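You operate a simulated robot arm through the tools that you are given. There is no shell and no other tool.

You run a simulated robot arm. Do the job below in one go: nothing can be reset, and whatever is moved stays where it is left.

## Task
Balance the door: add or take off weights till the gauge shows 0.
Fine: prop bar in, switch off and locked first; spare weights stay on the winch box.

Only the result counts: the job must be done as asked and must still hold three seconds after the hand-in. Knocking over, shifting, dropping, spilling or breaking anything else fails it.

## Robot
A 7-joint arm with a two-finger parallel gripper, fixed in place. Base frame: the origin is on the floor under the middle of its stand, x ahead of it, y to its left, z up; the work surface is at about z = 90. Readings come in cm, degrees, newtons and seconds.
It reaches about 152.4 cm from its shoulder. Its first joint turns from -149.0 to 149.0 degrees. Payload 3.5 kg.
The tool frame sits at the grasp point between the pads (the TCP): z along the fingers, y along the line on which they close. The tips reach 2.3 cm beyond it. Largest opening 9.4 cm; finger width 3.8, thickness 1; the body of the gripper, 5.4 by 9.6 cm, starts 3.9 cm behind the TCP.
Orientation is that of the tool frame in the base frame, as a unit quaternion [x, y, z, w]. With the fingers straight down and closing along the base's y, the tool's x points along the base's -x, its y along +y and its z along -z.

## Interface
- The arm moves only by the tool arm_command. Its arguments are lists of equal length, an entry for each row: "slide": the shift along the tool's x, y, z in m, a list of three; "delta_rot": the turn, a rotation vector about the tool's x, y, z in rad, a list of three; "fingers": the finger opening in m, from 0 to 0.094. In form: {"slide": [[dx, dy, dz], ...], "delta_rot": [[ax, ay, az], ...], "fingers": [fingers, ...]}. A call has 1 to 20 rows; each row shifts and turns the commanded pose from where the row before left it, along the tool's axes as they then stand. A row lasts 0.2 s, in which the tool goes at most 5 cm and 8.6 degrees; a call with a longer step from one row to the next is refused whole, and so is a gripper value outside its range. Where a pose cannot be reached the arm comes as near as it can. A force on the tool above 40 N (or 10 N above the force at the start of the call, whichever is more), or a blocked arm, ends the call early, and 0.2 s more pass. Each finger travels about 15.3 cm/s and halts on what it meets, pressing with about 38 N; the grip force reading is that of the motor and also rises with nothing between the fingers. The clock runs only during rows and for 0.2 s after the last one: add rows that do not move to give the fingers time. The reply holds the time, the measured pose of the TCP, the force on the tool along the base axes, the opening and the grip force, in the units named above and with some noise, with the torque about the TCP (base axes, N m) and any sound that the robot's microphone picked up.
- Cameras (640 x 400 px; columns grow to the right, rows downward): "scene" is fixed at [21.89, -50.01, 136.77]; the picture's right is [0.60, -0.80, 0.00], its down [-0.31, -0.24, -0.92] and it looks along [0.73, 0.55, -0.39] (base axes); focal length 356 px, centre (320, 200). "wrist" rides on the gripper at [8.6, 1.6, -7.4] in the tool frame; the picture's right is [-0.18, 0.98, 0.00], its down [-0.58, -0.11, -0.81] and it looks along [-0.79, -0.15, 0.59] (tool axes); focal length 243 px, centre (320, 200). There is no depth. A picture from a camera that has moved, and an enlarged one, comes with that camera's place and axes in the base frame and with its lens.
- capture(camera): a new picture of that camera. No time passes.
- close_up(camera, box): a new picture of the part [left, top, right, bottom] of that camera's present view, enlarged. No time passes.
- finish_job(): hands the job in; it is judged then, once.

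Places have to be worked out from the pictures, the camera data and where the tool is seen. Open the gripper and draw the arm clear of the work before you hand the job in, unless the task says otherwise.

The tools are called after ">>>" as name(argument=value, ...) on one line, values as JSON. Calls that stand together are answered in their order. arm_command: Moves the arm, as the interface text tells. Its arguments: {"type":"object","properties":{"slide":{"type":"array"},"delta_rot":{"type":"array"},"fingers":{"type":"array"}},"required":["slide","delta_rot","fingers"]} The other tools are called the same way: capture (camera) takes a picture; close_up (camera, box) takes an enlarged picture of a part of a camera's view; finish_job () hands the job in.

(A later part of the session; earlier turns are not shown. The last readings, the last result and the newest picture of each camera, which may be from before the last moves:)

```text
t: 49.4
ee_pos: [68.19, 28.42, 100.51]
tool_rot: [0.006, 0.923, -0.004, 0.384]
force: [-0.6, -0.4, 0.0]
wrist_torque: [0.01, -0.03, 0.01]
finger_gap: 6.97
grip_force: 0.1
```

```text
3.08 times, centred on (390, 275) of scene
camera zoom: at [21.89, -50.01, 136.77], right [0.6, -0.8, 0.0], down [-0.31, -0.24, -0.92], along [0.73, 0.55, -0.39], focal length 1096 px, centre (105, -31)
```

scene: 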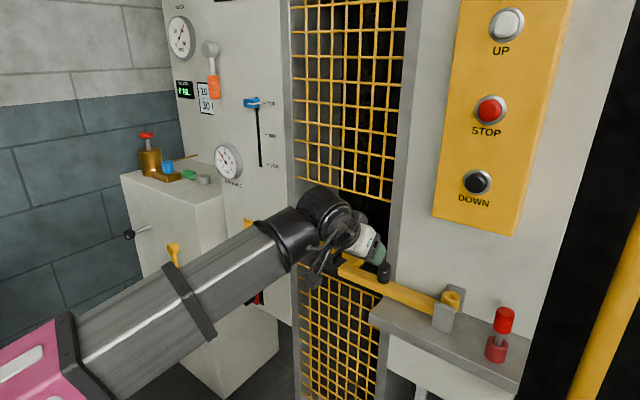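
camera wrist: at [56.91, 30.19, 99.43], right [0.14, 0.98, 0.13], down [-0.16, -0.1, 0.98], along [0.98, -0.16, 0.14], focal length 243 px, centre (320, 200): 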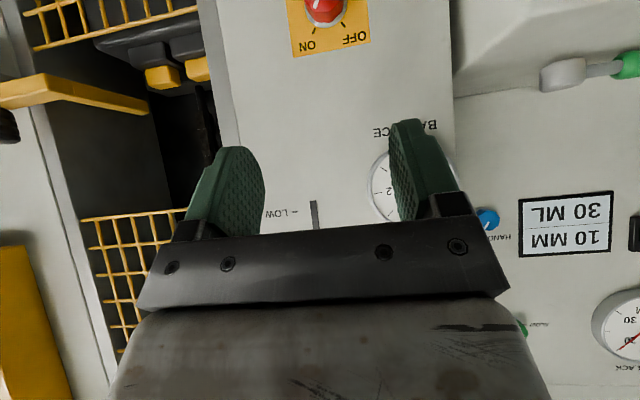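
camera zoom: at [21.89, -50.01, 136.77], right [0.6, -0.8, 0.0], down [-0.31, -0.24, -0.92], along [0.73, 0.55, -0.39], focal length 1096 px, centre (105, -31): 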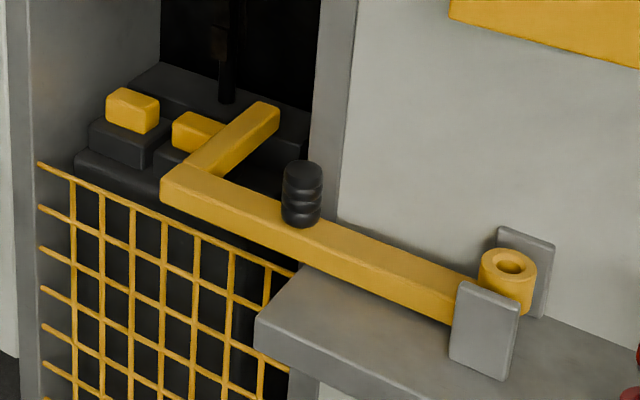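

The bar is in beside the near weight, leaving the far (+y) weight free. I now level the fingers to point along +x and lower to the switch height.

>>> arm_command(slide=[[0, 0, 0], [0, 0, 0], [0, 0, 0], [0, 0, 0], [0, 0, 0], [0, 0, 0], [0.04, 0, 0.01], [0.04, 0, 0.01], [0.04, 0, 0.01], [0.04, 0, 0.01], [0.04, 0, 0.01]], delta_rot=[[0, -0.13, 0], [0, -0.13, 0], [0, -0.13, 0], [0, -0.13, 0], [0, -0.13, 0], [0, -0.13, 0], [0, 0, 0], [0, 0, 0], [0, 0, 0], [0, 0, 0], [0, 0, 0]], fingers=[0.08, 0.08, 0.08, 0.08, 0.08, 0.08, 0.08, 0.08, 0.08, 0.08, 0.08])

>>> capture(camera="wrist")

>>> capture(camera="scene")

```text
t: 51.8
ee_pos: [73.23, 28.4, 79.96]
tool_rot: [0.003, 0.709, -0.005, 0.706]
force: [0.1, -1.0, -0.1]
wrist_torque: [-0.02, -0.02, 0.0]
finger_gap: 7.99
grip_force: 0.0
```

```text
taken
camera wrist: at [65.75, 30.14, 71.14], right [0.01, 0.98, 0.18], down [-0.81, -0.1, 0.59], along [0.59, -0.15, 0.79], focal length 243 px, centre (320, 200)
```

wrist: 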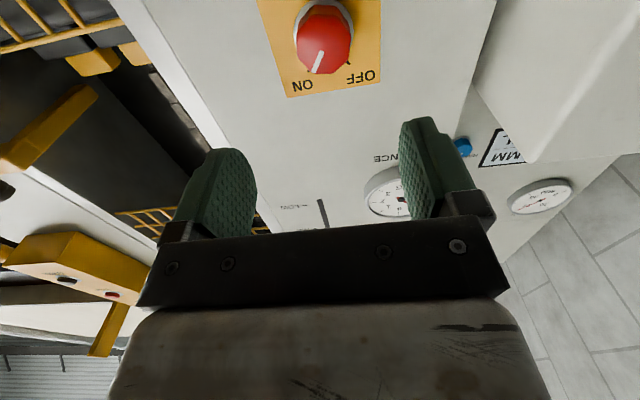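

```text
taken
```

scene: 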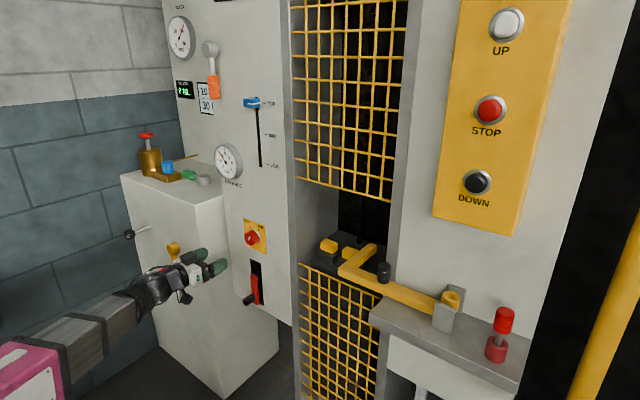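

The switch knob's face is at about (88.7, 28.6, 80.1). I advance most of the way and check alignment.

>>> arm_command(slide=[[-0.002, 0.004, 0.03], [0, 0, 0.03], [0, 0, 0.03], [0, 0, 0.02]], delta_rot=[[0, 0, 0], [0, 0, 0], [0, 0, 0], [0, 0, 0]], fingers=[0.08, 0.08, 0.08, 0.08])

>>> capture(camera="wrist")

>>> close_up(camera="scene", box=[200, 200, 300, 280])

```text
t: 52.8
ee_pos: [84.03, 28.34, 80.2]
tool_rot: [0.003, 0.709, -0.006, 0.706]
force: [-1.2, -0.9, -0.1]
wrist_torque: [0.03, 0.02, 0.03]
finger_gap: 8.02
grip_force: 0.0
```

```text
taken
camera wrist: at [76.72, 30.06, 71.36], right [0.01, 0.98, 0.18], down [-0.8, -0.1, 0.59], along [0.59, -0.15, 0.79], focal length 243 px, centre (320, 200)
```

wrist: 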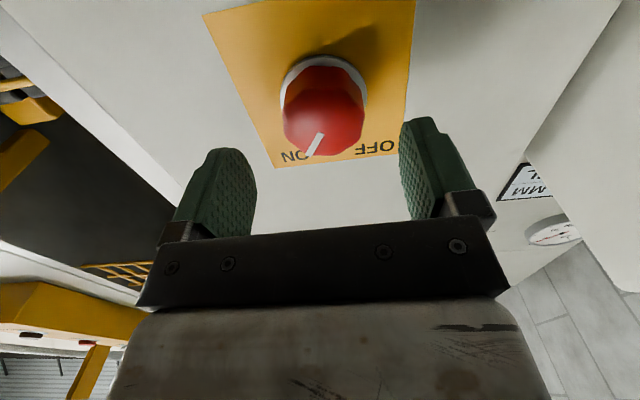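

```text
5.00 times, centred on (250, 240) of scene
camera zoom: at [21.89, -50.01, 136.77], right [0.6, -0.8, 0.0], down [-0.31, -0.24, -0.92], along [0.73, 0.55, -0.39], focal length 1781 px, centre (670, 0)
```

zoom: 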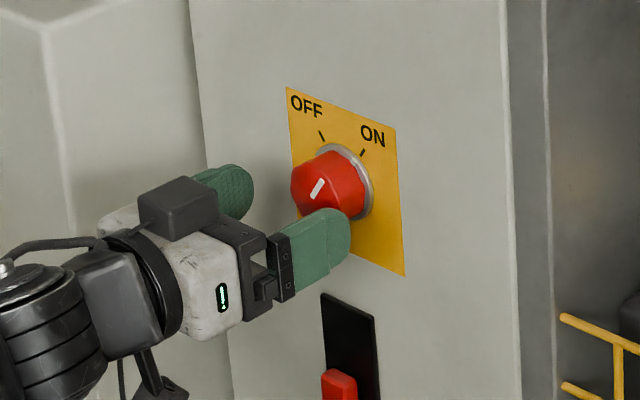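

Alignment looks good, with the knob about 0.3 cm to +y. I advance the last 4 cm and close on it.

>>> arm_command(slide=[[0, 0.003, 0.015], [0, 0, 0.015], [0, 0, 0.012]], delta_rot=[[0, 0, 0], [0, 0, 0], [0, 0, 0]], fingers=[0.08, 0.08, 0.08])

>>> arm_command(slide=[[0, 0, 0], [0, 0, 0], [0, 0, 0], [0, 0, 0]], delta_rot=[[0, 0, 0], [0, 0, 0], [0, 0, 0], [0, 0, 0]], fingers=[0.06, 0.045, 0.035, 0.035])

>>> capture(camera="wrist")

>>> close_up(camera="scene", box=[200, 200, 300, 280])

```text
t: 53.6
ee_pos: [88.08, 28.77, 80.31]
tool_rot: [0.004, 0.709, -0.006, 0.705]
force: [-0.1, -0.1, 0.2]
wrist_torque: [0.01, -0.02, -0.01]
finger_gap: 8.0
grip_force: 0.1
```

```text
t: 54.6
ee_pos: [88.15, 28.44, 80.28]
tool_rot: [0.006, 0.708, -0.007, 0.706]
force: [1.0, -27.6, -3.0]
wrist_torque: [-0.12, -0.41, 0.35]
finger_gap: 4.79
grip_force: 44.7
```

```text
taken
camera wrist: at [80.73, 30.27, 71.4], right [0.02, 0.98, 0.18], down [-0.81, -0.09, 0.58], along [0.59, -0.16, 0.79], focal length 243 px, centre (320, 200)
```

wrist: 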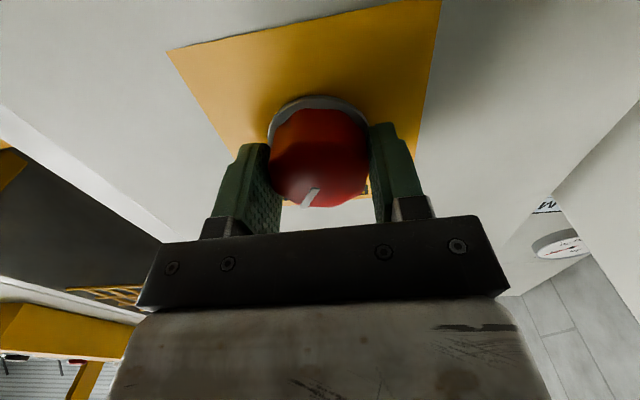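

```text
5.00 times, centred on (250, 240) of scene
camera zoom: at [21.89, -50.01, 136.77], right [0.6, -0.8, 0.0], down [-0.31, -0.24, -0.92], along [0.73, 0.55, -0.39], focal length 1781 px, centre (670, 0)
```

zoom: 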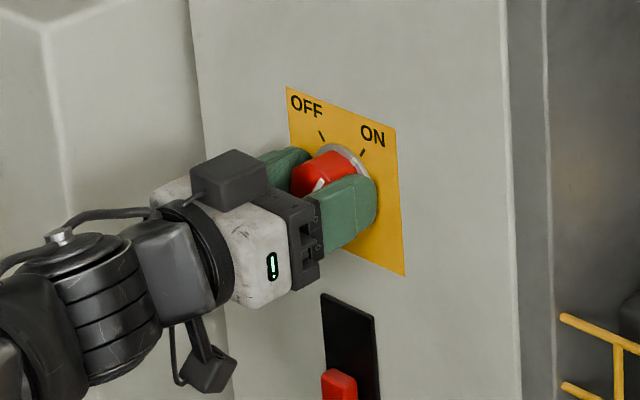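

The knob is gripped, with a side force showing it sits slightly to -y. I re-centre first.

>>> arm_command(slide=[[0, -0.002, 0], [0, -0.001, 0]], delta_rot=[[0, 0, 0], [0, 0, 0]], fingers=[0.035, 0.035])

```text
t: 55.2
ee_pos: [88.16, 28.6, 80.25]
tool_rot: [0.003, 0.709, -0.004, 0.706]
force: [-4.8, -17.9, -4.1]
wrist_torque: [-0.04, -0.87, 0.22]
finger_gap: 4.81
grip_force: 45.4
```

>>> arm_command(slide=[[0, -0.002, 0], [0, -0.001, 0]], delta_rot=[[0, 0, 0], [0, 0, 0]], fingers=[0.035, 0.035])

```text
t: 55.8
ee_pos: [88.12, 28.49, 80.24]
tool_rot: [0.002, 0.708, -0.004, 0.706]
force: [-1.6, 11.5, 19.8]
wrist_torque: [0.02, 0.26, 0.43]
finger_gap: 4.77
grip_force: 45.0
```

The side load has come down. Now I start turning counter-clockwise (negative about the tool axis) in small steps.

>>> arm_command(slide=[[0, 0, 0], [0, 0, 0], [0, 0, 0], [0, 0, 0]], delta_rot=[[0, 0, -0.08], [0, 0, -0.1], [0, 0, -0.1], [0, 0, -0.1]], fingers=[0.035, 0.035, 0.035, 0.035])

>>> close_up(camera="scene", box=[200, 200, 300, 280])

>>> capture(camera="wrist")

```text
t: 56.8
ee_pos: [88.18, 28.51, 80.09]
tool_rot: [-0.135, 0.697, -0.137, 0.691]
force: [-6.4, 39.1, 9.1]
wrist_torque: [0.07, -0.55, 0.84]
finger_gap: 4.77
grip_force: 45.4
```

```text
5.00 times, centred on (250, 240) of scene
camera zoom: at [21.89, -50.01, 136.77], right [0.6, -0.8, 0.0], down [-0.31, -0.24, -0.92], along [0.73, 0.55, -0.39], focal length 1781 px, centre (670, 0)
```

zoom: 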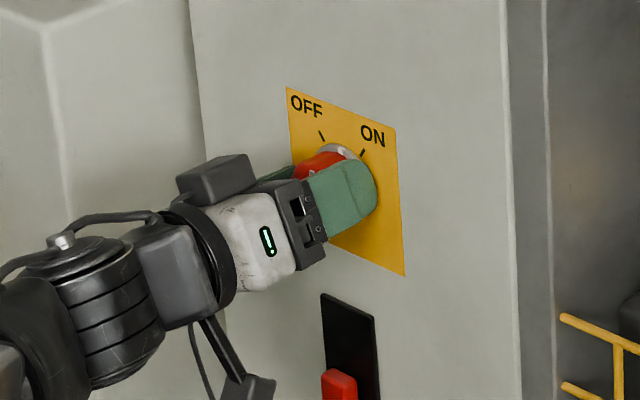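

```text
taken
camera wrist: at [80.67, 26.82, 71.23], right [0.0, 0.98, -0.2], down [-0.8, 0.12, 0.59], along [0.6, 0.16, 0.79], focal length 243 px, centre (320, 200)
```

wrist: 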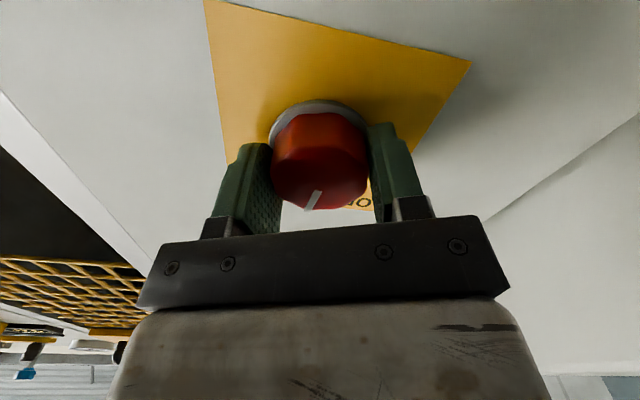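

The knob turns with the gripper (about 22 degrees so far) while side load builds in +y. I relieve it and continue turning.

>>> arm_command(slide=[[-0.001, 0.003, 0], [0, 0, 0], [0, 0, 0], [0, 0, 0], [0, 0, 0]], delta_rot=[[0, 0, 0], [0, 0, -0.1], [0, 0, -0.1], [0, 0, -0.1], [0, 0, -0.1]], fingers=[0.035, 0.035, 0.035, 0.035, 0.035])

>>> close_up(camera="scene", box=[200, 200, 300, 280])

>>> capture(camera="wrist")

```text
t: 58.0
ee_pos: [88.21, 28.48, 79.99]
tool_rot: [-0.268, 0.657, -0.272, 0.65]
force: [-27.4, 12.9, -24.3]
wrist_torque: [0.04, 0.18, 0.81]
finger_gap: 4.79
grip_force: 44.5
```

```text
5.00 times, centred on (250, 240) of scene
camera zoom: at [21.89, -50.01, 136.77], right [0.6, -0.8, 0.0], down [-0.31, -0.24, -0.92], along [0.73, 0.55, -0.39], focal length 1781 px, centre (670, 0)
```

zoom: 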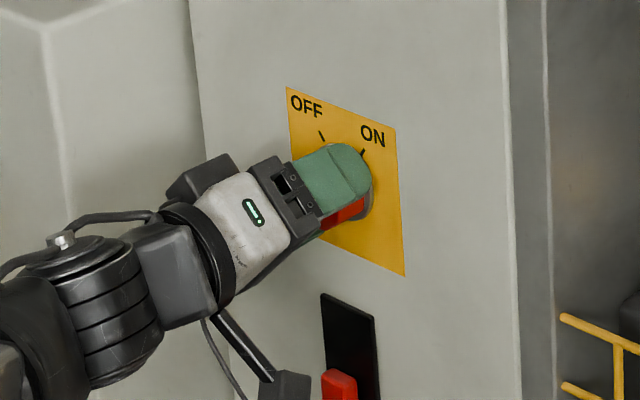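

```text
taken
camera wrist: at [80.65, 23.66, 72.58], right [0.0, 0.83, -0.56], down [-0.8, 0.34, 0.49], along [0.6, 0.45, 0.66], focal length 243 px, centre (320, 200)
```

wrist: 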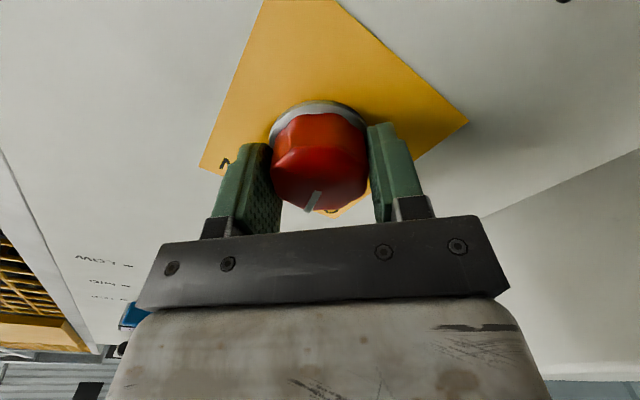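

About 45 degrees turned. I relieve the push load and turn further toward OFF.

>>> arm_command(slide=[[0.001, 0.002, -0.002], [0, 0, 0], [0, 0, 0], [0, 0, 0]], delta_rot=[[0, 0, 0], [0, 0, -0.1], [0, 0, -0.1], [0, 0, -0.08]], fingers=[0.035, 0.035, 0.035, 0.035])

>>> close_up(camera="scene", box=[200, 200, 300, 280])

>>> capture(camera="wrist")

```text
t: 59.0
ee_pos: [88.22, 28.51, 79.98]
tool_rot: [-0.354, 0.612, -0.363, 0.606]
force: [8.8, 2.5, 6.5]
wrist_torque: [0.04, -0.05, 0.04]
finger_gap: 4.79
grip_force: 45.1
```

```text
5.00 times, centred on (250, 240) of scene
camera zoom: at [21.89, -50.01, 136.77], right [0.6, -0.8, 0.0], down [-0.31, -0.24, -0.92], along [0.73, 0.55, -0.39], focal length 1781 px, centre (670, 0)
```

zoom: 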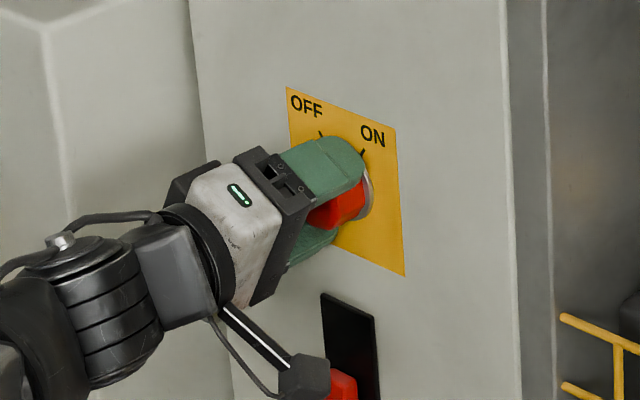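

```text
taken
camera wrist: at [80.65, 21.88, 74.2], right [0.01, 0.64, -0.77], down [-0.8, 0.47, 0.38], along [0.6, 0.61, 0.51], focal length 243 px, centre (320, 200)
```

wrist: 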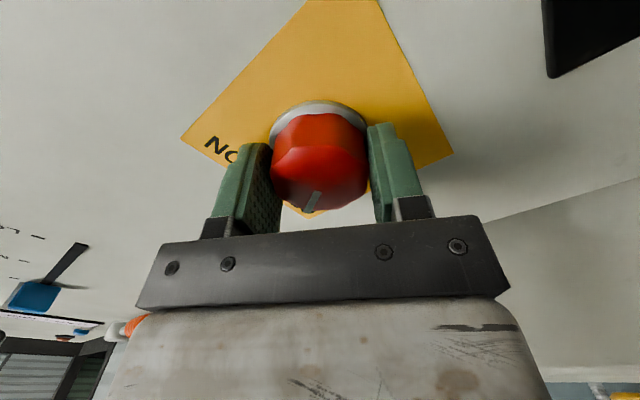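

About 61 degrees turned with little torque. I test a touch more to feel for an end stop.

>>> arm_command(slide=[[0, 0, 0], [0, 0, 0]], delta_rot=[[0, 0, -0.06], [0, 0, -0.06]], fingers=[0.035, 0.035])

>>> capture(camera="wrist")

```text
t: 59.6
ee_pos: [88.08, 28.43, 79.96]
tool_rot: [-0.391, 0.591, -0.397, 0.583]
force: [19.4, -3.7, 8.2]
wrist_torque: [0.61, 0.2, 0.21]
finger_gap: 4.8
grip_force: 44.7
```

```text
taken
camera wrist: at [80.6, 21.19, 75.0], right [0.0, 0.54, -0.84], down [-0.8, 0.51, 0.32], along [0.6, 0.67, 0.44], focal length 243 px, centre (320, 200)
```

wrist: 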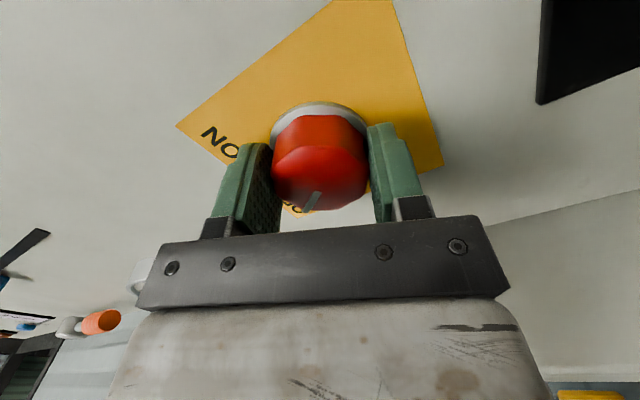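

Torque rose sharply, so the end stop is reached. I open the fingers and back straight out to check the pointer.

>>> arm_command(slide=[[0, 0, 0], [0, 0, 0], [0, 0, 0], [0, 0, -0.02], [0, 0, -0.04], [0, 0, -0.045], [0, 0, -0.045]], delta_rot=[[0, 0, 0.06], [0, 0, 0], [0, 0, 0], [0, 0, 0], [0, 0, 0], [0, 0, 0], [0, 0, 0]], fingers=[0.05, 0.08, 0.08, 0.08, 0.08, 0.08, 0.08])

>>> close_up(camera="scene", box=[220, 205, 300, 275])

>>> capture(camera="scene")

```text
t: 61.2
ee_pos: [73.16, 28.8, 80.29]
tool_rot: [-0.373, 0.602, -0.38, 0.595]
force: [-0.1, 0.0, -0.5]
wrist_torque: [0.02, 0.02, -0.01]
finger_gap: 8.01
grip_force: 0.0
```

```text
5.71 times, centred on (260, 240) of scene
camera zoom: at [21.89, -50.01, 136.77], right [0.6, -0.8, 0.0], down [-0.31, -0.24, -0.92], along [0.73, 0.55, -0.39], focal length 2036 px, centre (663, -29)
```

zoom: 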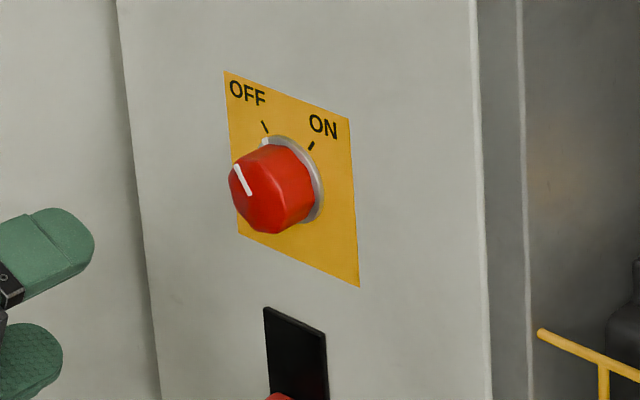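

```text
taken
```

scene: 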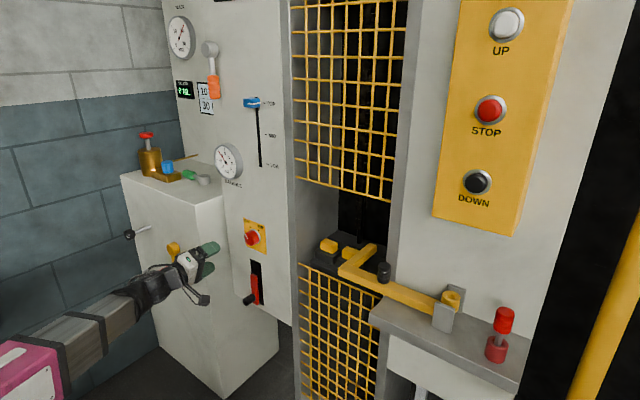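

The pointer now shows OFF. Next the red slide bolt below: its black knob is near (86-90, 30, 55.5). I roll the fingers so they close vertically and lower in front of it.

>>> arm_command(slide=[[0, 0, 0], [0, 0, 0], [0, 0, 0], [0, 0, 0], [0, 0.04, 0], [0, 0.042, 0], [0, 0.042, 0], [0, 0.042, 0], [0, 0.042, 0], [0, 0.04, 0]], delta_rot=[[0, 0, -0.115], [0, 0, -0.115], [0, 0, -0.115], [0, 0, -0.115], [0, 0, 0], [0, 0, 0], [0, 0, 0], [0, 0, 0], [0, 0, 0], [0, 0, 0]], fingers=[0.07, 0.07, 0.07, 0.07, 0.07, 0.07, 0.07, 0.07, 0.07, 0.07])

>>> capture(camera="wrist")

>>> capture(camera="scene")

```text
t: 63.4
ee_pos: [73.13, 28.45, 55.12]
tool_rot: [0.501, -0.501, 0.505, -0.493]
force: [0.1, 0.0, -0.2]
wrist_torque: [0.01, 0.02, 0.01]
finger_gap: 7.0
grip_force: 0.1
```

```text
taken
camera wrist: at [65.53, 19.81, 53.45], right [0.0, 0.17, -0.98], down [-0.8, 0.59, 0.11], along [0.6, 0.79, 0.14], focal length 243 px, centre (320, 200)
```

wrist: 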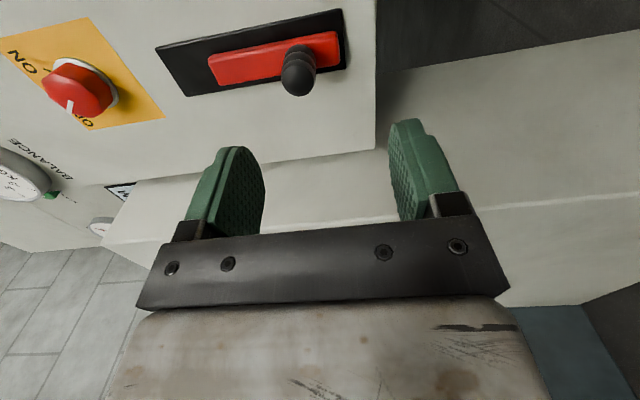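

```text
taken
```

scene: 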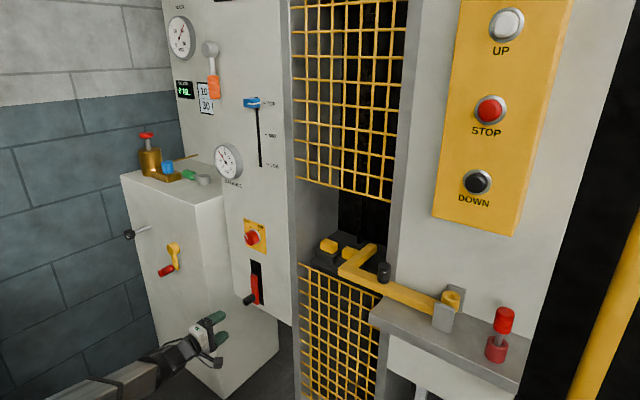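

The bolt's knob axis is at about y = 29.35, z = 56.9, with its tip at x = 85.4. I align and advance toward it.

>>> arm_command(slide=[[-0.0107, -0.0184, 0.02], [0, 0, 0.035], [0, 0, 0.035], [0, 0, 0.02]], delta_rot=[[0, 0, 0], [0, 0, 0], [0, 0, 0], [0, 0, 0]], fingers=[0.07, 0.07, 0.07, 0.07])

>>> capture(camera="wrist")

>>> close_up(camera="scene", box=[200, 240, 300, 330])

```text
t: 64.4
ee_pos: [83.79, 29.46, 57.03]
tool_rot: [0.501, -0.502, 0.504, -0.493]
force: [0.0, 0.0, 0.1]
wrist_torque: [-0.01, 0.0, -0.01]
finger_gap: 6.99
grip_force: 0.1
```

```text
taken
camera wrist: at [76.23, 20.91, 55.27], right [0.0, 0.17, -0.99], down [-0.8, 0.59, 0.11], along [0.6, 0.79, 0.14], focal length 243 px, centre (320, 200)
```

wrist: 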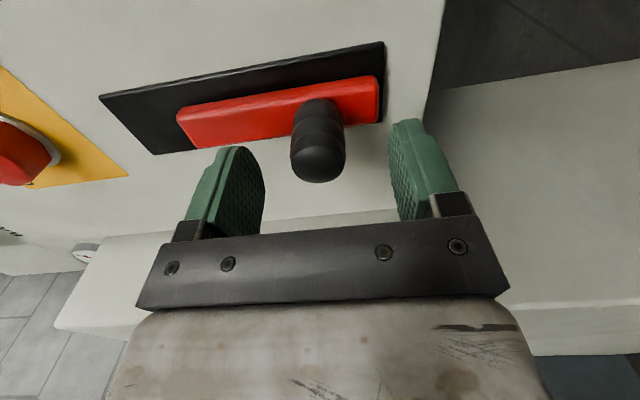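

```text
4.44 times, centred on (250, 285) of scene
camera zoom: at [21.89, -50.01, 136.77], right [0.6, -0.8, 0.0], down [-0.31, -0.24, -0.92], along [0.73, 0.55, -0.39], focal length 1583 px, centre (631, -178)
```

zoom: 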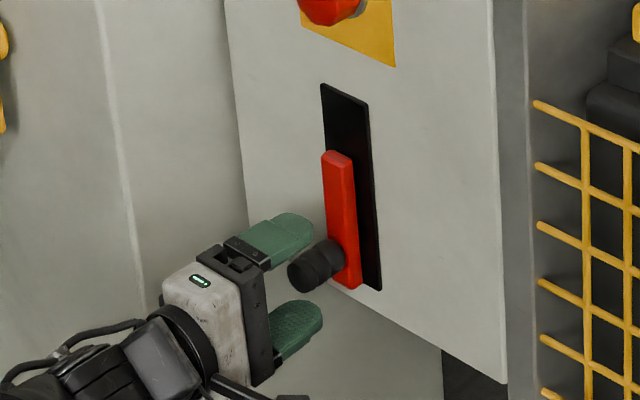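

The knob lies midway between the fingers. I advance 3.2 cm and close on it.

>>> arm_command(slide=[[0, 0, 0.017], [0, 0, 0.016], [0, 0, 0], [0, 0, 0], [0, 0, 0], [0, 0, 0]], delta_rot=[[0, 0, 0], [0, 0, 0], [0, 0, 0], [0, 0, 0], [0, 0, 0], [0, 0, 0]], fingers=[0.07, 0.07, 0.05, 0.03, 0.018, 0.018])

>>> capture(camera="wrist")

>>> close_up(camera="scene", box=[200, 240, 300, 330])

```text
t: 65.0
ee_pos: [86.27, 29.37, 57.11]
tool_rot: [0.502, -0.501, 0.504, -0.492]
force: [-9.4, 2.3, -1.5]
wrist_torque: [-0.09, -0.37, 0.14]
finger_gap: 6.95
grip_force: 0.0
stopped in row 2: the force on the tool passed its limit at 63 N (the readings are from after the stop); the commanded pose is now the measured one
```

```text
taken
camera wrist: at [78.67, 20.78, 55.38], right [0.0, 0.17, -0.99], down [-0.8, 0.59, 0.11], along [0.6, 0.79, 0.14], focal length 243 px, centre (320, 200)
```

wrist: 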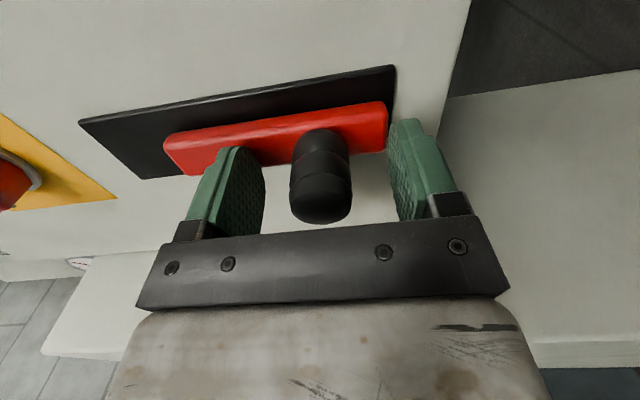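

```text
4.44 times, centred on (250, 285) of scene
camera zoom: at [21.89, -50.01, 136.77], right [0.6, -0.8, 0.0], down [-0.31, -0.24, -0.92], along [0.73, 0.55, -0.39], focal length 1583 px, centre (631, -178)
```

zoom: 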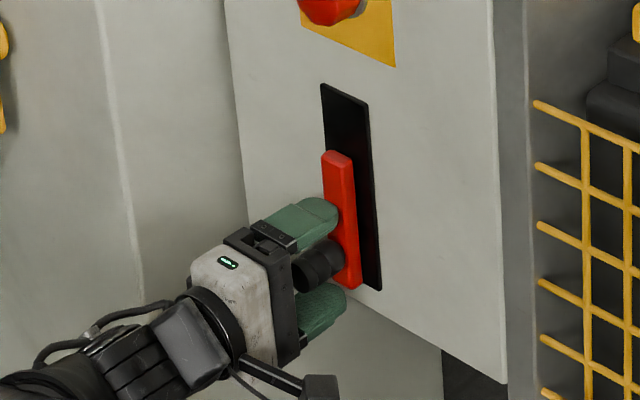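

The upper fingertip touched the bolt's face (x of about 88.6); nothing shifted. I back off 0.6 cm and then close on the knob.

>>> arm_command(slide=[[0, 0, -0.006], [0, 0, 0], [0, 0, 0], [0, 0, 0], [0, 0, 0]], delta_rot=[[0, 0, 0], [0, 0, 0], [0, 0, 0], [0, 0, 0], [0, 0, 0]], fingers=[0.07, 0.05, 0.03, 0.018, 0.018])

>>> capture(camera="wrist")

```text
t: 66.2
ee_pos: [85.61, 29.37, 57.08]
tool_rot: [0.502, -0.501, 0.504, -0.493]
force: [1.3, -3.4, -6.6]
wrist_torque: [0.02, -0.91, 0.53]
finger_gap: 2.8
grip_force: 44.9
```

```text
taken
camera wrist: at [78.11, 20.77, 55.35], right [0.0, 0.17, -0.98], down [-0.8, 0.59, 0.11], along [0.6, 0.79, 0.14], focal length 243 px, centre (320, 200)
```

wrist: 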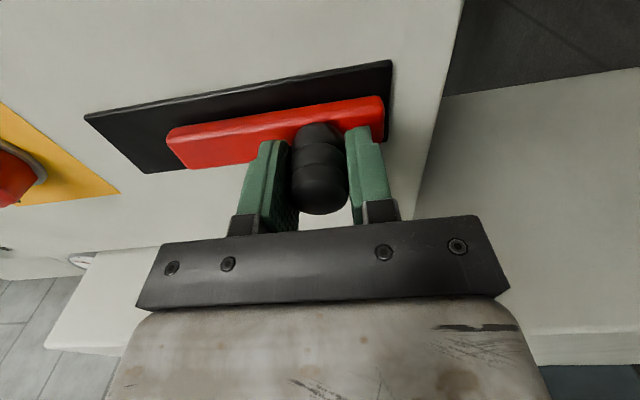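

The bolt knob is gripped at 2.8 cm. I raise it slowly.

>>> arm_command(slide=[[0, -0.004, 0], [0, -0.005, 0], [0, -0.005, 0], [0, -0.005, 0]], delta_rot=[[0, 0, 0], [0, 0, 0], [0, 0, 0], [0, 0, 0]], fingers=[0.018, 0.018, 0.018, 0.018])

>>> capture(camera="wrist")

>>> close_up(camera="scene", box=[200, 240, 300, 330])

```text
t: 67.2
ee_pos: [85.54, 29.34, 59.0]
tool_rot: [0.5, -0.502, 0.504, -0.494]
force: [7.4, -2.1, -4.7]
wrist_torque: [0.27, -1.35, -1.24]
finger_gap: 2.79
grip_force: 45.0
```

```text
taken
camera wrist: at [78.1, 20.78, 57.26], right [0.0, 0.17, -0.98], down [-0.8, 0.59, 0.11], along [0.6, 0.79, 0.14], focal length 243 px, centre (320, 200)
```

wrist: 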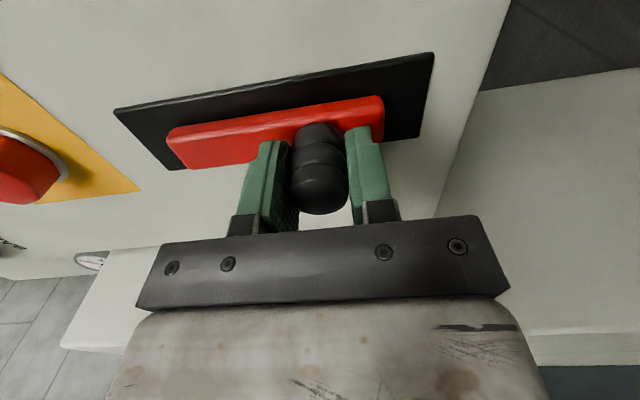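

```text
4.44 times, centred on (250, 285) of scene
camera zoom: at [21.89, -50.01, 136.77], right [0.6, -0.8, 0.0], down [-0.31, -0.24, -0.92], along [0.73, 0.55, -0.39], focal length 1583 px, centre (631, -178)
```

zoom: 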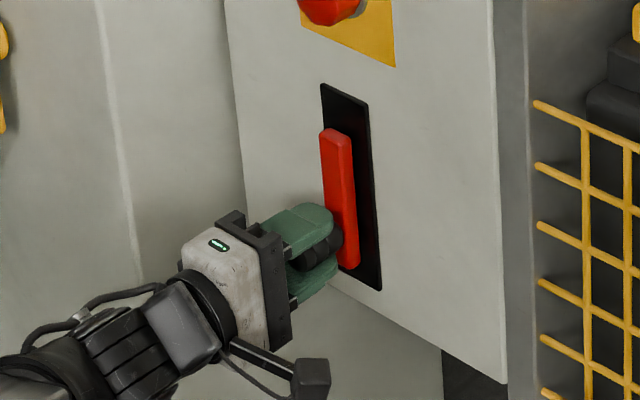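

The bolt slides up freely. I continue until it stops.

>>> arm_command(slide=[[0, -0.005, 0], [0, -0.005, 0], [0, -0.005, 0], [0, -0.005, 0], [0, -0.005, 0], [0, -0.005, 0], [0, -0.005, 0], [0, -0.005, 0]], delta_rot=[[0, 0, 0], [0, 0, 0], [0, 0, 0], [0, 0, 0], [0, 0, 0], [0, 0, 0], [0, 0, 0], [0, 0, 0]], fingers=[0.018, 0.018, 0.018, 0.018, 0.018, 0.018, 0.018, 0.018])

>>> capture(camera="wrist")

>>> close_up(camera="scene", box=[200, 220, 300, 310])

```text
t: 68.6
ee_pos: [85.66, 29.37, 61.37]
tool_rot: [-0.502, 0.504, -0.502, 0.492]
force: [4.0, -4.3, -8.7]
wrist_torque: [0.01, -1.7, 0.92]
finger_gap: 2.83
grip_force: 44.9
stopped in row 7: the force on the tool passed its limit at 48 N (the readings are from after the stop); the commanded pose is now the measured one
```

```text
taken
camera wrist: at [78.1, 20.77, 59.83], right [-0.01, 0.17, -0.98], down [-0.8, 0.59, 0.11], along [0.6, 0.79, 0.13], focal length 243 px, centre (320, 200)
```

wrist: 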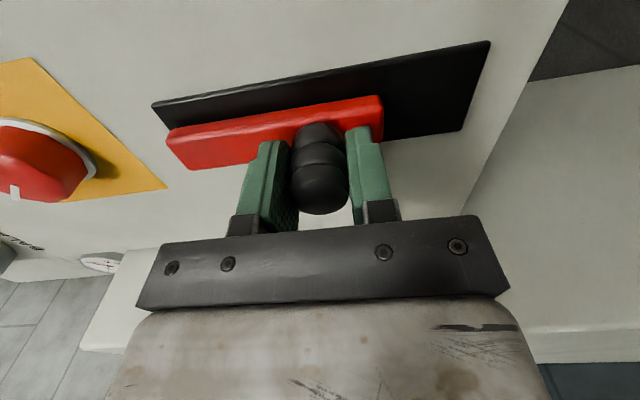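

```text
4.44 times, centred on (250, 265) of scene
camera zoom: at [21.89, -50.01, 136.77], right [0.6, -0.8, 0.0], down [-0.31, -0.24, -0.92], along [0.73, 0.55, -0.39], focal length 1583 px, centre (631, -89)
```

zoom: 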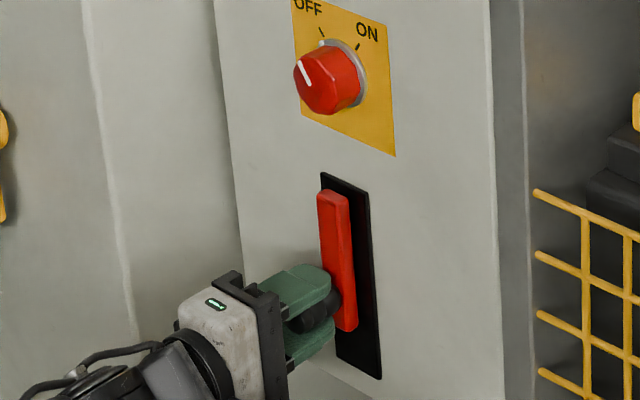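

The bolt reached its top stop (about 4.5 cm of travel). I open and back straight out, then check whether it stays.

>>> arm_command(slide=[[0, 0, 0], [0, 0, 0], [0, 0, 0], [0, 0, -0.02], [0, 0, -0.04], [0, 0, -0.045]], delta_rot=[[0, 0, 0], [0, 0, 0], [0, 0, 0], [0, 0, 0], [0, 0, 0], [0, 0, 0]], fingers=[0.04, 0.06, 0.06, 0.06, 0.06, 0.06])

>>> close_up(camera="scene", box=[200, 220, 300, 310])

>>> capture(camera="scene")

```text
t: 70.0
ee_pos: [74.86, 29.34, 62.0]
tool_rot: [-0.503, 0.503, -0.502, 0.492]
force: [0.0, -0.1, -0.9]
wrist_torque: [0.01, 0.0, 0.01]
finger_gap: 5.98
grip_force: 0.0
```

```text
4.44 times, centred on (250, 265) of scene
camera zoom: at [21.89, -50.01, 136.77], right [0.6, -0.8, 0.0], down [-0.31, -0.24, -0.92], along [0.73, 0.55, -0.39], focal length 1583 px, centre (631, -89)
```

zoom: 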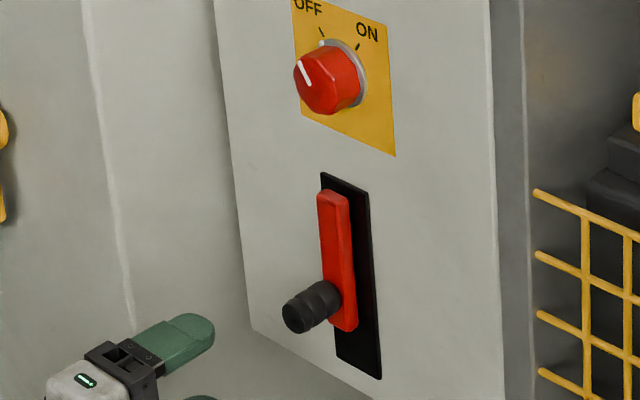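

```text
taken
```

scene: 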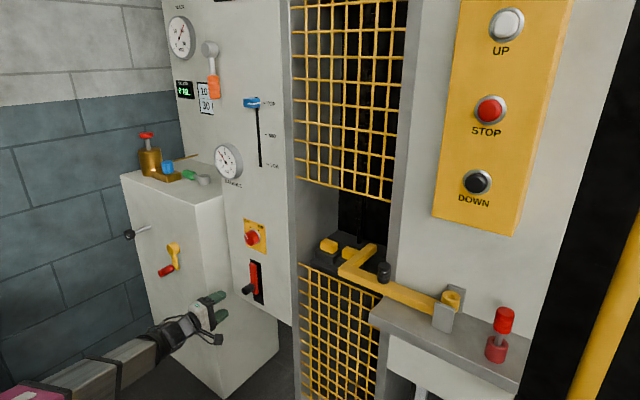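

The bolt stays up and the switch stays OFF. To confirm that this bolt is really the switch's lock, I'll gently test whether the knob can still turn; I move back up to the knob first.

>>> arm_command(slide=[[0.003, -0.04, 0], [0.004, -0.045, 0], [0, -0.045, 0], [0, -0.045, 0], [0, -0.007, 0], [0, 0, 0.035], [0, 0, 0.035], [0, 0, 0.03]], delta_rot=[[0, 0, 0], [0, 0, 0], [0, 0, 0], [0, 0, 0], [0, 0, 0], [0, 0, 0], [0, 0, 0], [0, 0, 0]], fingers=[0.08, 0.08, 0.08, 0.08, 0.08, 0.08, 0.08, 0.08])

>>> capture(camera="wrist")

>>> close_up(camera="scene", box=[200, 200, 300, 280])

```text
t: 71.8
ee_pos: [85.12, 28.83, 79.9]
tool_rot: [0.503, -0.503, 0.502, -0.492]
force: [-0.6, -0.1, -0.8]
wrist_torque: [0.01, 0.01, 0.04]
finger_gap: 7.99
grip_force: 0.1
```

```text
taken
camera wrist: at [77.57, 20.32, 78.31], right [-0.01, 0.17, -0.98], down [-0.8, 0.59, 0.11], along [0.6, 0.79, 0.13], focal length 243 px, centre (320, 200)
```

wrist: 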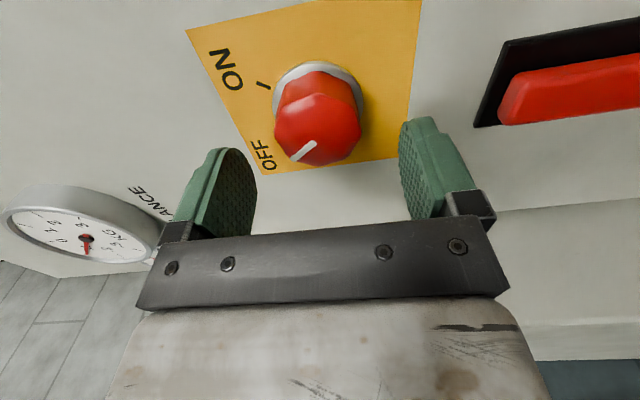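

```text
5.00 times, centred on (250, 240) of scene
camera zoom: at [21.89, -50.01, 136.77], right [0.6, -0.8, 0.0], down [-0.31, -0.24, -0.92], along [0.73, 0.55, -0.39], focal length 1781 px, centre (670, 0)
```

zoom: 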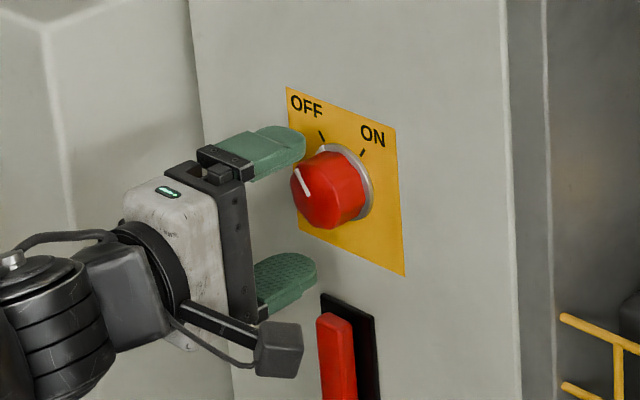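

I close on the knob and apply a small clockwise twist as a test.

>>> arm_command(slide=[[0.002, -0.001, 0.015], [0.001, 0, 0.015], [0, 0, 0], [0, 0, 0], [0, 0, 0], [0, 0, 0]], delta_rot=[[0, 0, 0], [0, 0, 0], [0, 0, 0], [0, 0, 0], [0, 0, 0], [0, 0, 0]], fingers=[0.08, 0.08, 0.06, 0.045, 0.035, 0.035])

>>> arm_command(slide=[[0, 0, 0], [0, 0, 0], [0, 0, 0]], delta_rot=[[0, 0, 0.05], [0, 0, 0.05], [0, 0, 0.05]], fingers=[0.035, 0.035, 0.035])

>>> capture(camera="wrist")

```text
t: 73.2
ee_pos: [88.07, 28.54, 79.91]
tool_rot: [-0.503, 0.503, -0.502, 0.492]
force: [2.2, 2.3, -2.1]
wrist_torque: [0.0, -1.09, 0.18]
finger_gap: 4.8
grip_force: 44.1
```

```text
t: 74.0
ee_pos: [88.25, 28.51, 79.99]
tool_rot: [-0.463, 0.54, -0.464, 0.529]
force: [-11.3, 5.5, 15.7]
wrist_torque: [-0.26, -1.77, 0.35]
finger_gap: 4.81
grip_force: 45.5
```

```text
taken
camera wrist: at [80.64, 20.29, 77.04], right [-0.01, 0.32, -0.95], down [-0.8, 0.57, 0.2], along [0.6, 0.76, 0.25], focal length 243 px, centre (320, 200)
```

wrist: 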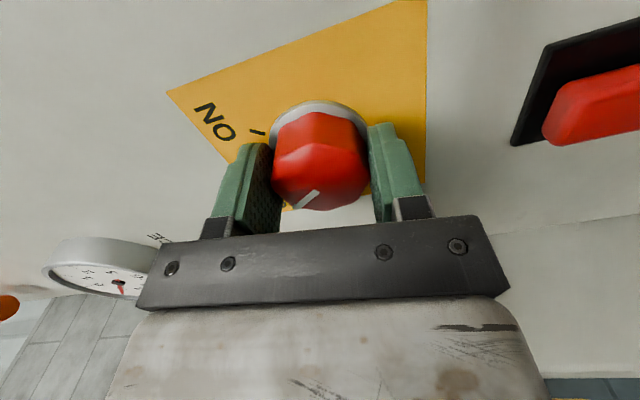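

Torque is building modestly. I twist a little more to discriminate a blocked knob from a free one.

>>> arm_command(slide=[[0, 0, 0], [0, 0, 0]], delta_rot=[[0, 0, 0.05], [0, 0, 0.05]], fingers=[0.035, 0.035])

>>> capture(camera="wrist")

>>> close_up(camera="scene", box=[220, 215, 280, 265])

```text
t: 74.6
ee_pos: [88.33, 28.52, 80.04]
tool_rot: [-0.435, 0.563, -0.437, 0.55]
force: [-10.7, -0.1, 14.1]
wrist_torque: [-0.21, -1.51, 0.48]
finger_gap: 4.79
grip_force: 45.1
```

```text
taken
camera wrist: at [80.69, 20.61, 76.21], right [-0.01, 0.41, -0.91], down [-0.8, 0.55, 0.25], along [0.6, 0.73, 0.33], focal length 243 px, centre (320, 200)
```

wrist: 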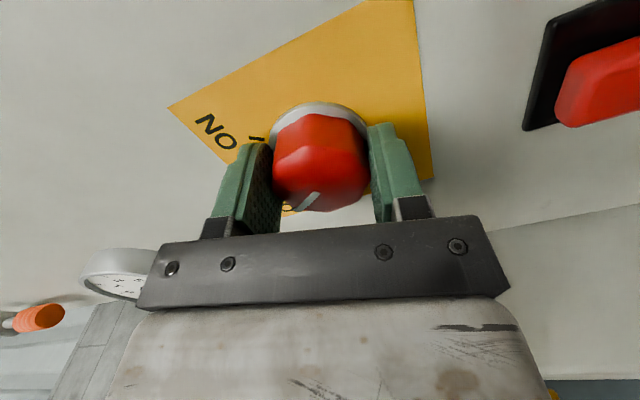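

```text
8.00 times, centred on (250, 240) of scene
camera zoom: at [21.89, -50.01, 136.77], right [0.6, -0.8, 0.0], down [-0.31, -0.24, -0.92], along [0.73, 0.55, -0.39], focal length 2850 px, centre (880, -120)
```

zoom: 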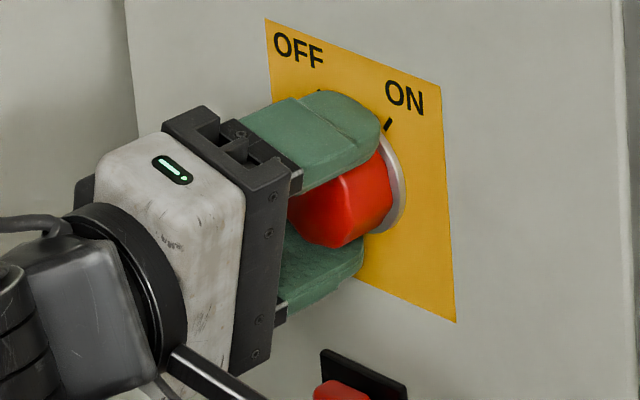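

The pointer seems to lag behind the gripper. I turn a bit more to be certain and compare by close-up.

>>> close_up(camera="wrist", box=[250, 90, 400, 230])

>>> arm_command(slide=[[0, 0, 0], [0, 0, 0], [0, 0, 0]], delta_rot=[[0, 0, 0.07], [0, 0, 0.07], [0, 0, 0.07]], fingers=[0.035, 0.035, 0.035])

>>> close_up(camera="wrist", box=[250, 90, 400, 230])

```text
2.86 times, centred on (325, 160) of wrist
camera zoom: at [80.69, 20.61, 76.21], right [-0.01, 0.41, -0.91], down [-0.8, 0.55, 0.25], along [0.6, 0.73, 0.33], focal length 693 px, centre (306, 314)
```

zoom: 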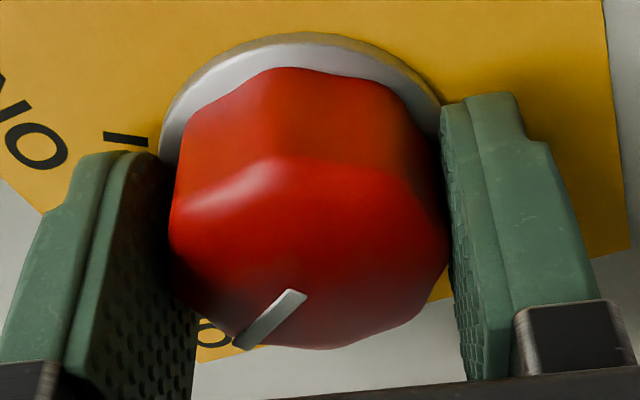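

```text
t: 75.4
ee_pos: [88.22, 28.32, 80.02]
tool_rot: [-0.374, 0.605, -0.377, 0.594]
force: [0.0, -2.5, 19.7]
wrist_torque: [-0.23, -1.37, 0.25]
finger_gap: 4.79
grip_force: 44.6
```

```text
2.86 times, centred on (325, 160) of wrist
camera zoom: at [80.75, 21.44, 74.56], right [0.0, 0.6, -0.8], down [-0.8, 0.48, 0.36], along [0.6, 0.64, 0.47], focal length 693 px, centre (306, 314)
```

zoom: 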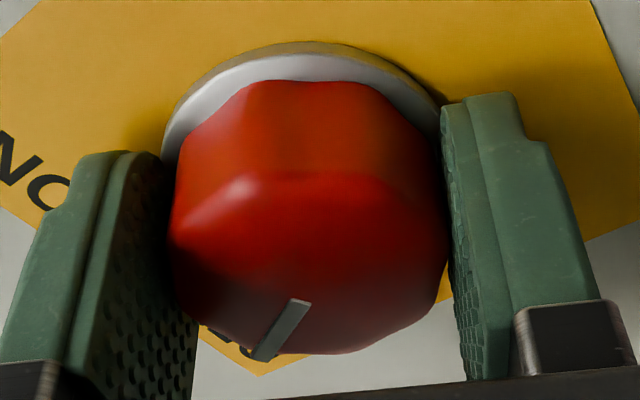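

The gripper turned about 27 degrees while the pointer kept pointing at OFF. The knob slips in the grip, so it is now blocked: the bolt is the lock. I release and back out.

>>> arm_command(slide=[[0, 0, 0], [0, 0, 0], [0, 0, 0], [0, 0, -0.02], [0, 0, -0.04], [0, 0, -0.045], [0, 0, -0.045]], delta_rot=[[0, 0, 0], [0, 0, 0], [0, 0, 0], [0, 0, 0], [0, 0, 0], [0, 0, 0], [0, 0, 0]], fingers=[0.05, 0.08, 0.08, 0.08, 0.08, 0.08, 0.08])

>>> close_up(camera="scene", box=[200, 200, 320, 320])

>>> close_up(camera="scene", box=[300, 215, 420, 300])

```text
t: 77.0
ee_pos: [73.2, 28.48, 79.98]
tool_rot: [-0.375, 0.604, -0.377, 0.593]
force: [-0.1, 0.5, -0.1]
wrist_torque: [0.0, 0.01, 0.01]
finger_gap: 7.99
grip_force: 0.0
```

```text
3.33 times, centred on (260, 260) of scene
camera zoom: at [21.89, -50.01, 136.77], right [0.6, -0.8, 0.0], down [-0.31, -0.24, -0.92], along [0.73, 0.55, -0.39], focal length 1187 px, centre (520, 0)
```

zoom: 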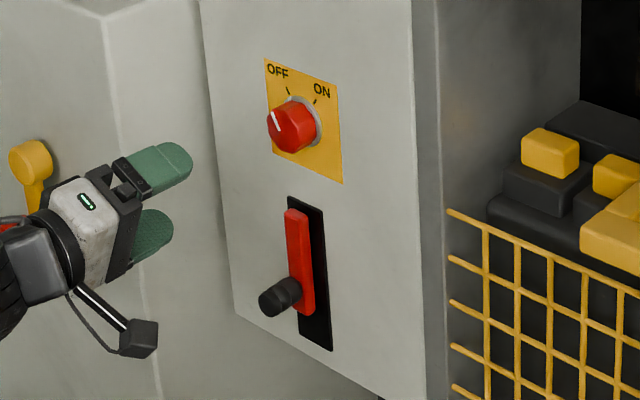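

```text
4.71 times, centred on (360, 258) of scene
camera zoom: at [21.89, -50.01, 136.77], right [0.6, -0.8, 0.0], down [-0.31, -0.24, -0.92], along [0.73, 0.55, -0.39], focal length 1676 px, centre (132, -71)
```

zoom: 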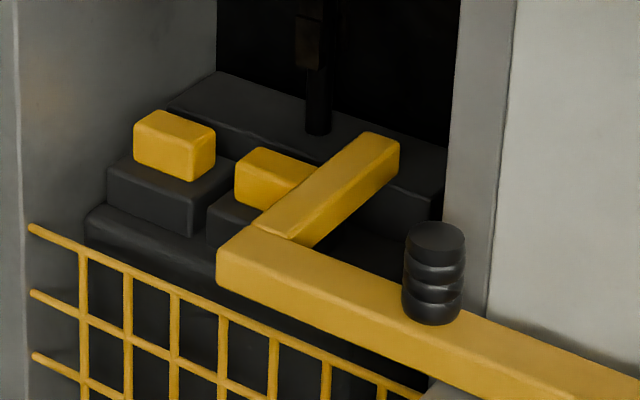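

All preconditions hold: bar in, switch OFF, bolt up. Now I restore the 45-degree, y-closing posture and move in front of the shaft opening toward the free (+y) weight.

>>> arm_command(slide=[[0, 0, 0], [0, 0, 0], [0, 0, 0], [0, 0, 0], [0, 0, 0], [0, 0, 0], [0, 0, 0], [0, 0, 0], [0, 0, 0], [0, 0, 0], [0, 0, 0], [0, 0, 0], [0, 0, 0], [0, 0, 0]], delta_rot=[[0, 0, 0.138], [0, 0, 0.138], [0, 0, 0.138], [0, 0, 0.138], [0, 0, 0.138], [0, 0, 0.138], [0, 0, 0.138], [0, 0, 0.138], [0, 0.131, 0], [0, 0.131, 0], [0, 0.131, 0], [0, 0.131, 0], [0, 0.131, 0], [0, 0.131, 0]], fingers=[0.08, 0.08, 0.08, 0.08, 0.08, 0.08, 0.08, 0.08, 0.08, 0.08, 0.08, 0.08, 0.08, 0.08])

>>> capture(camera="scene")

```text
t: 80.0
ee_pos: [73.29, 28.6, 80.17]
tool_rot: [0.002, 0.927, -0.01, 0.376]
force: [-0.2, -0.3, -0.5]
wrist_torque: [0.0, 0.02, 0.02]
finger_gap: 8.01
grip_force: 0.0
```

```text
taken
```

scene: 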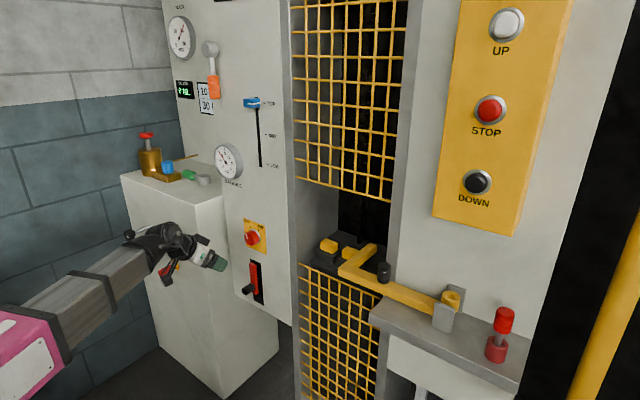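

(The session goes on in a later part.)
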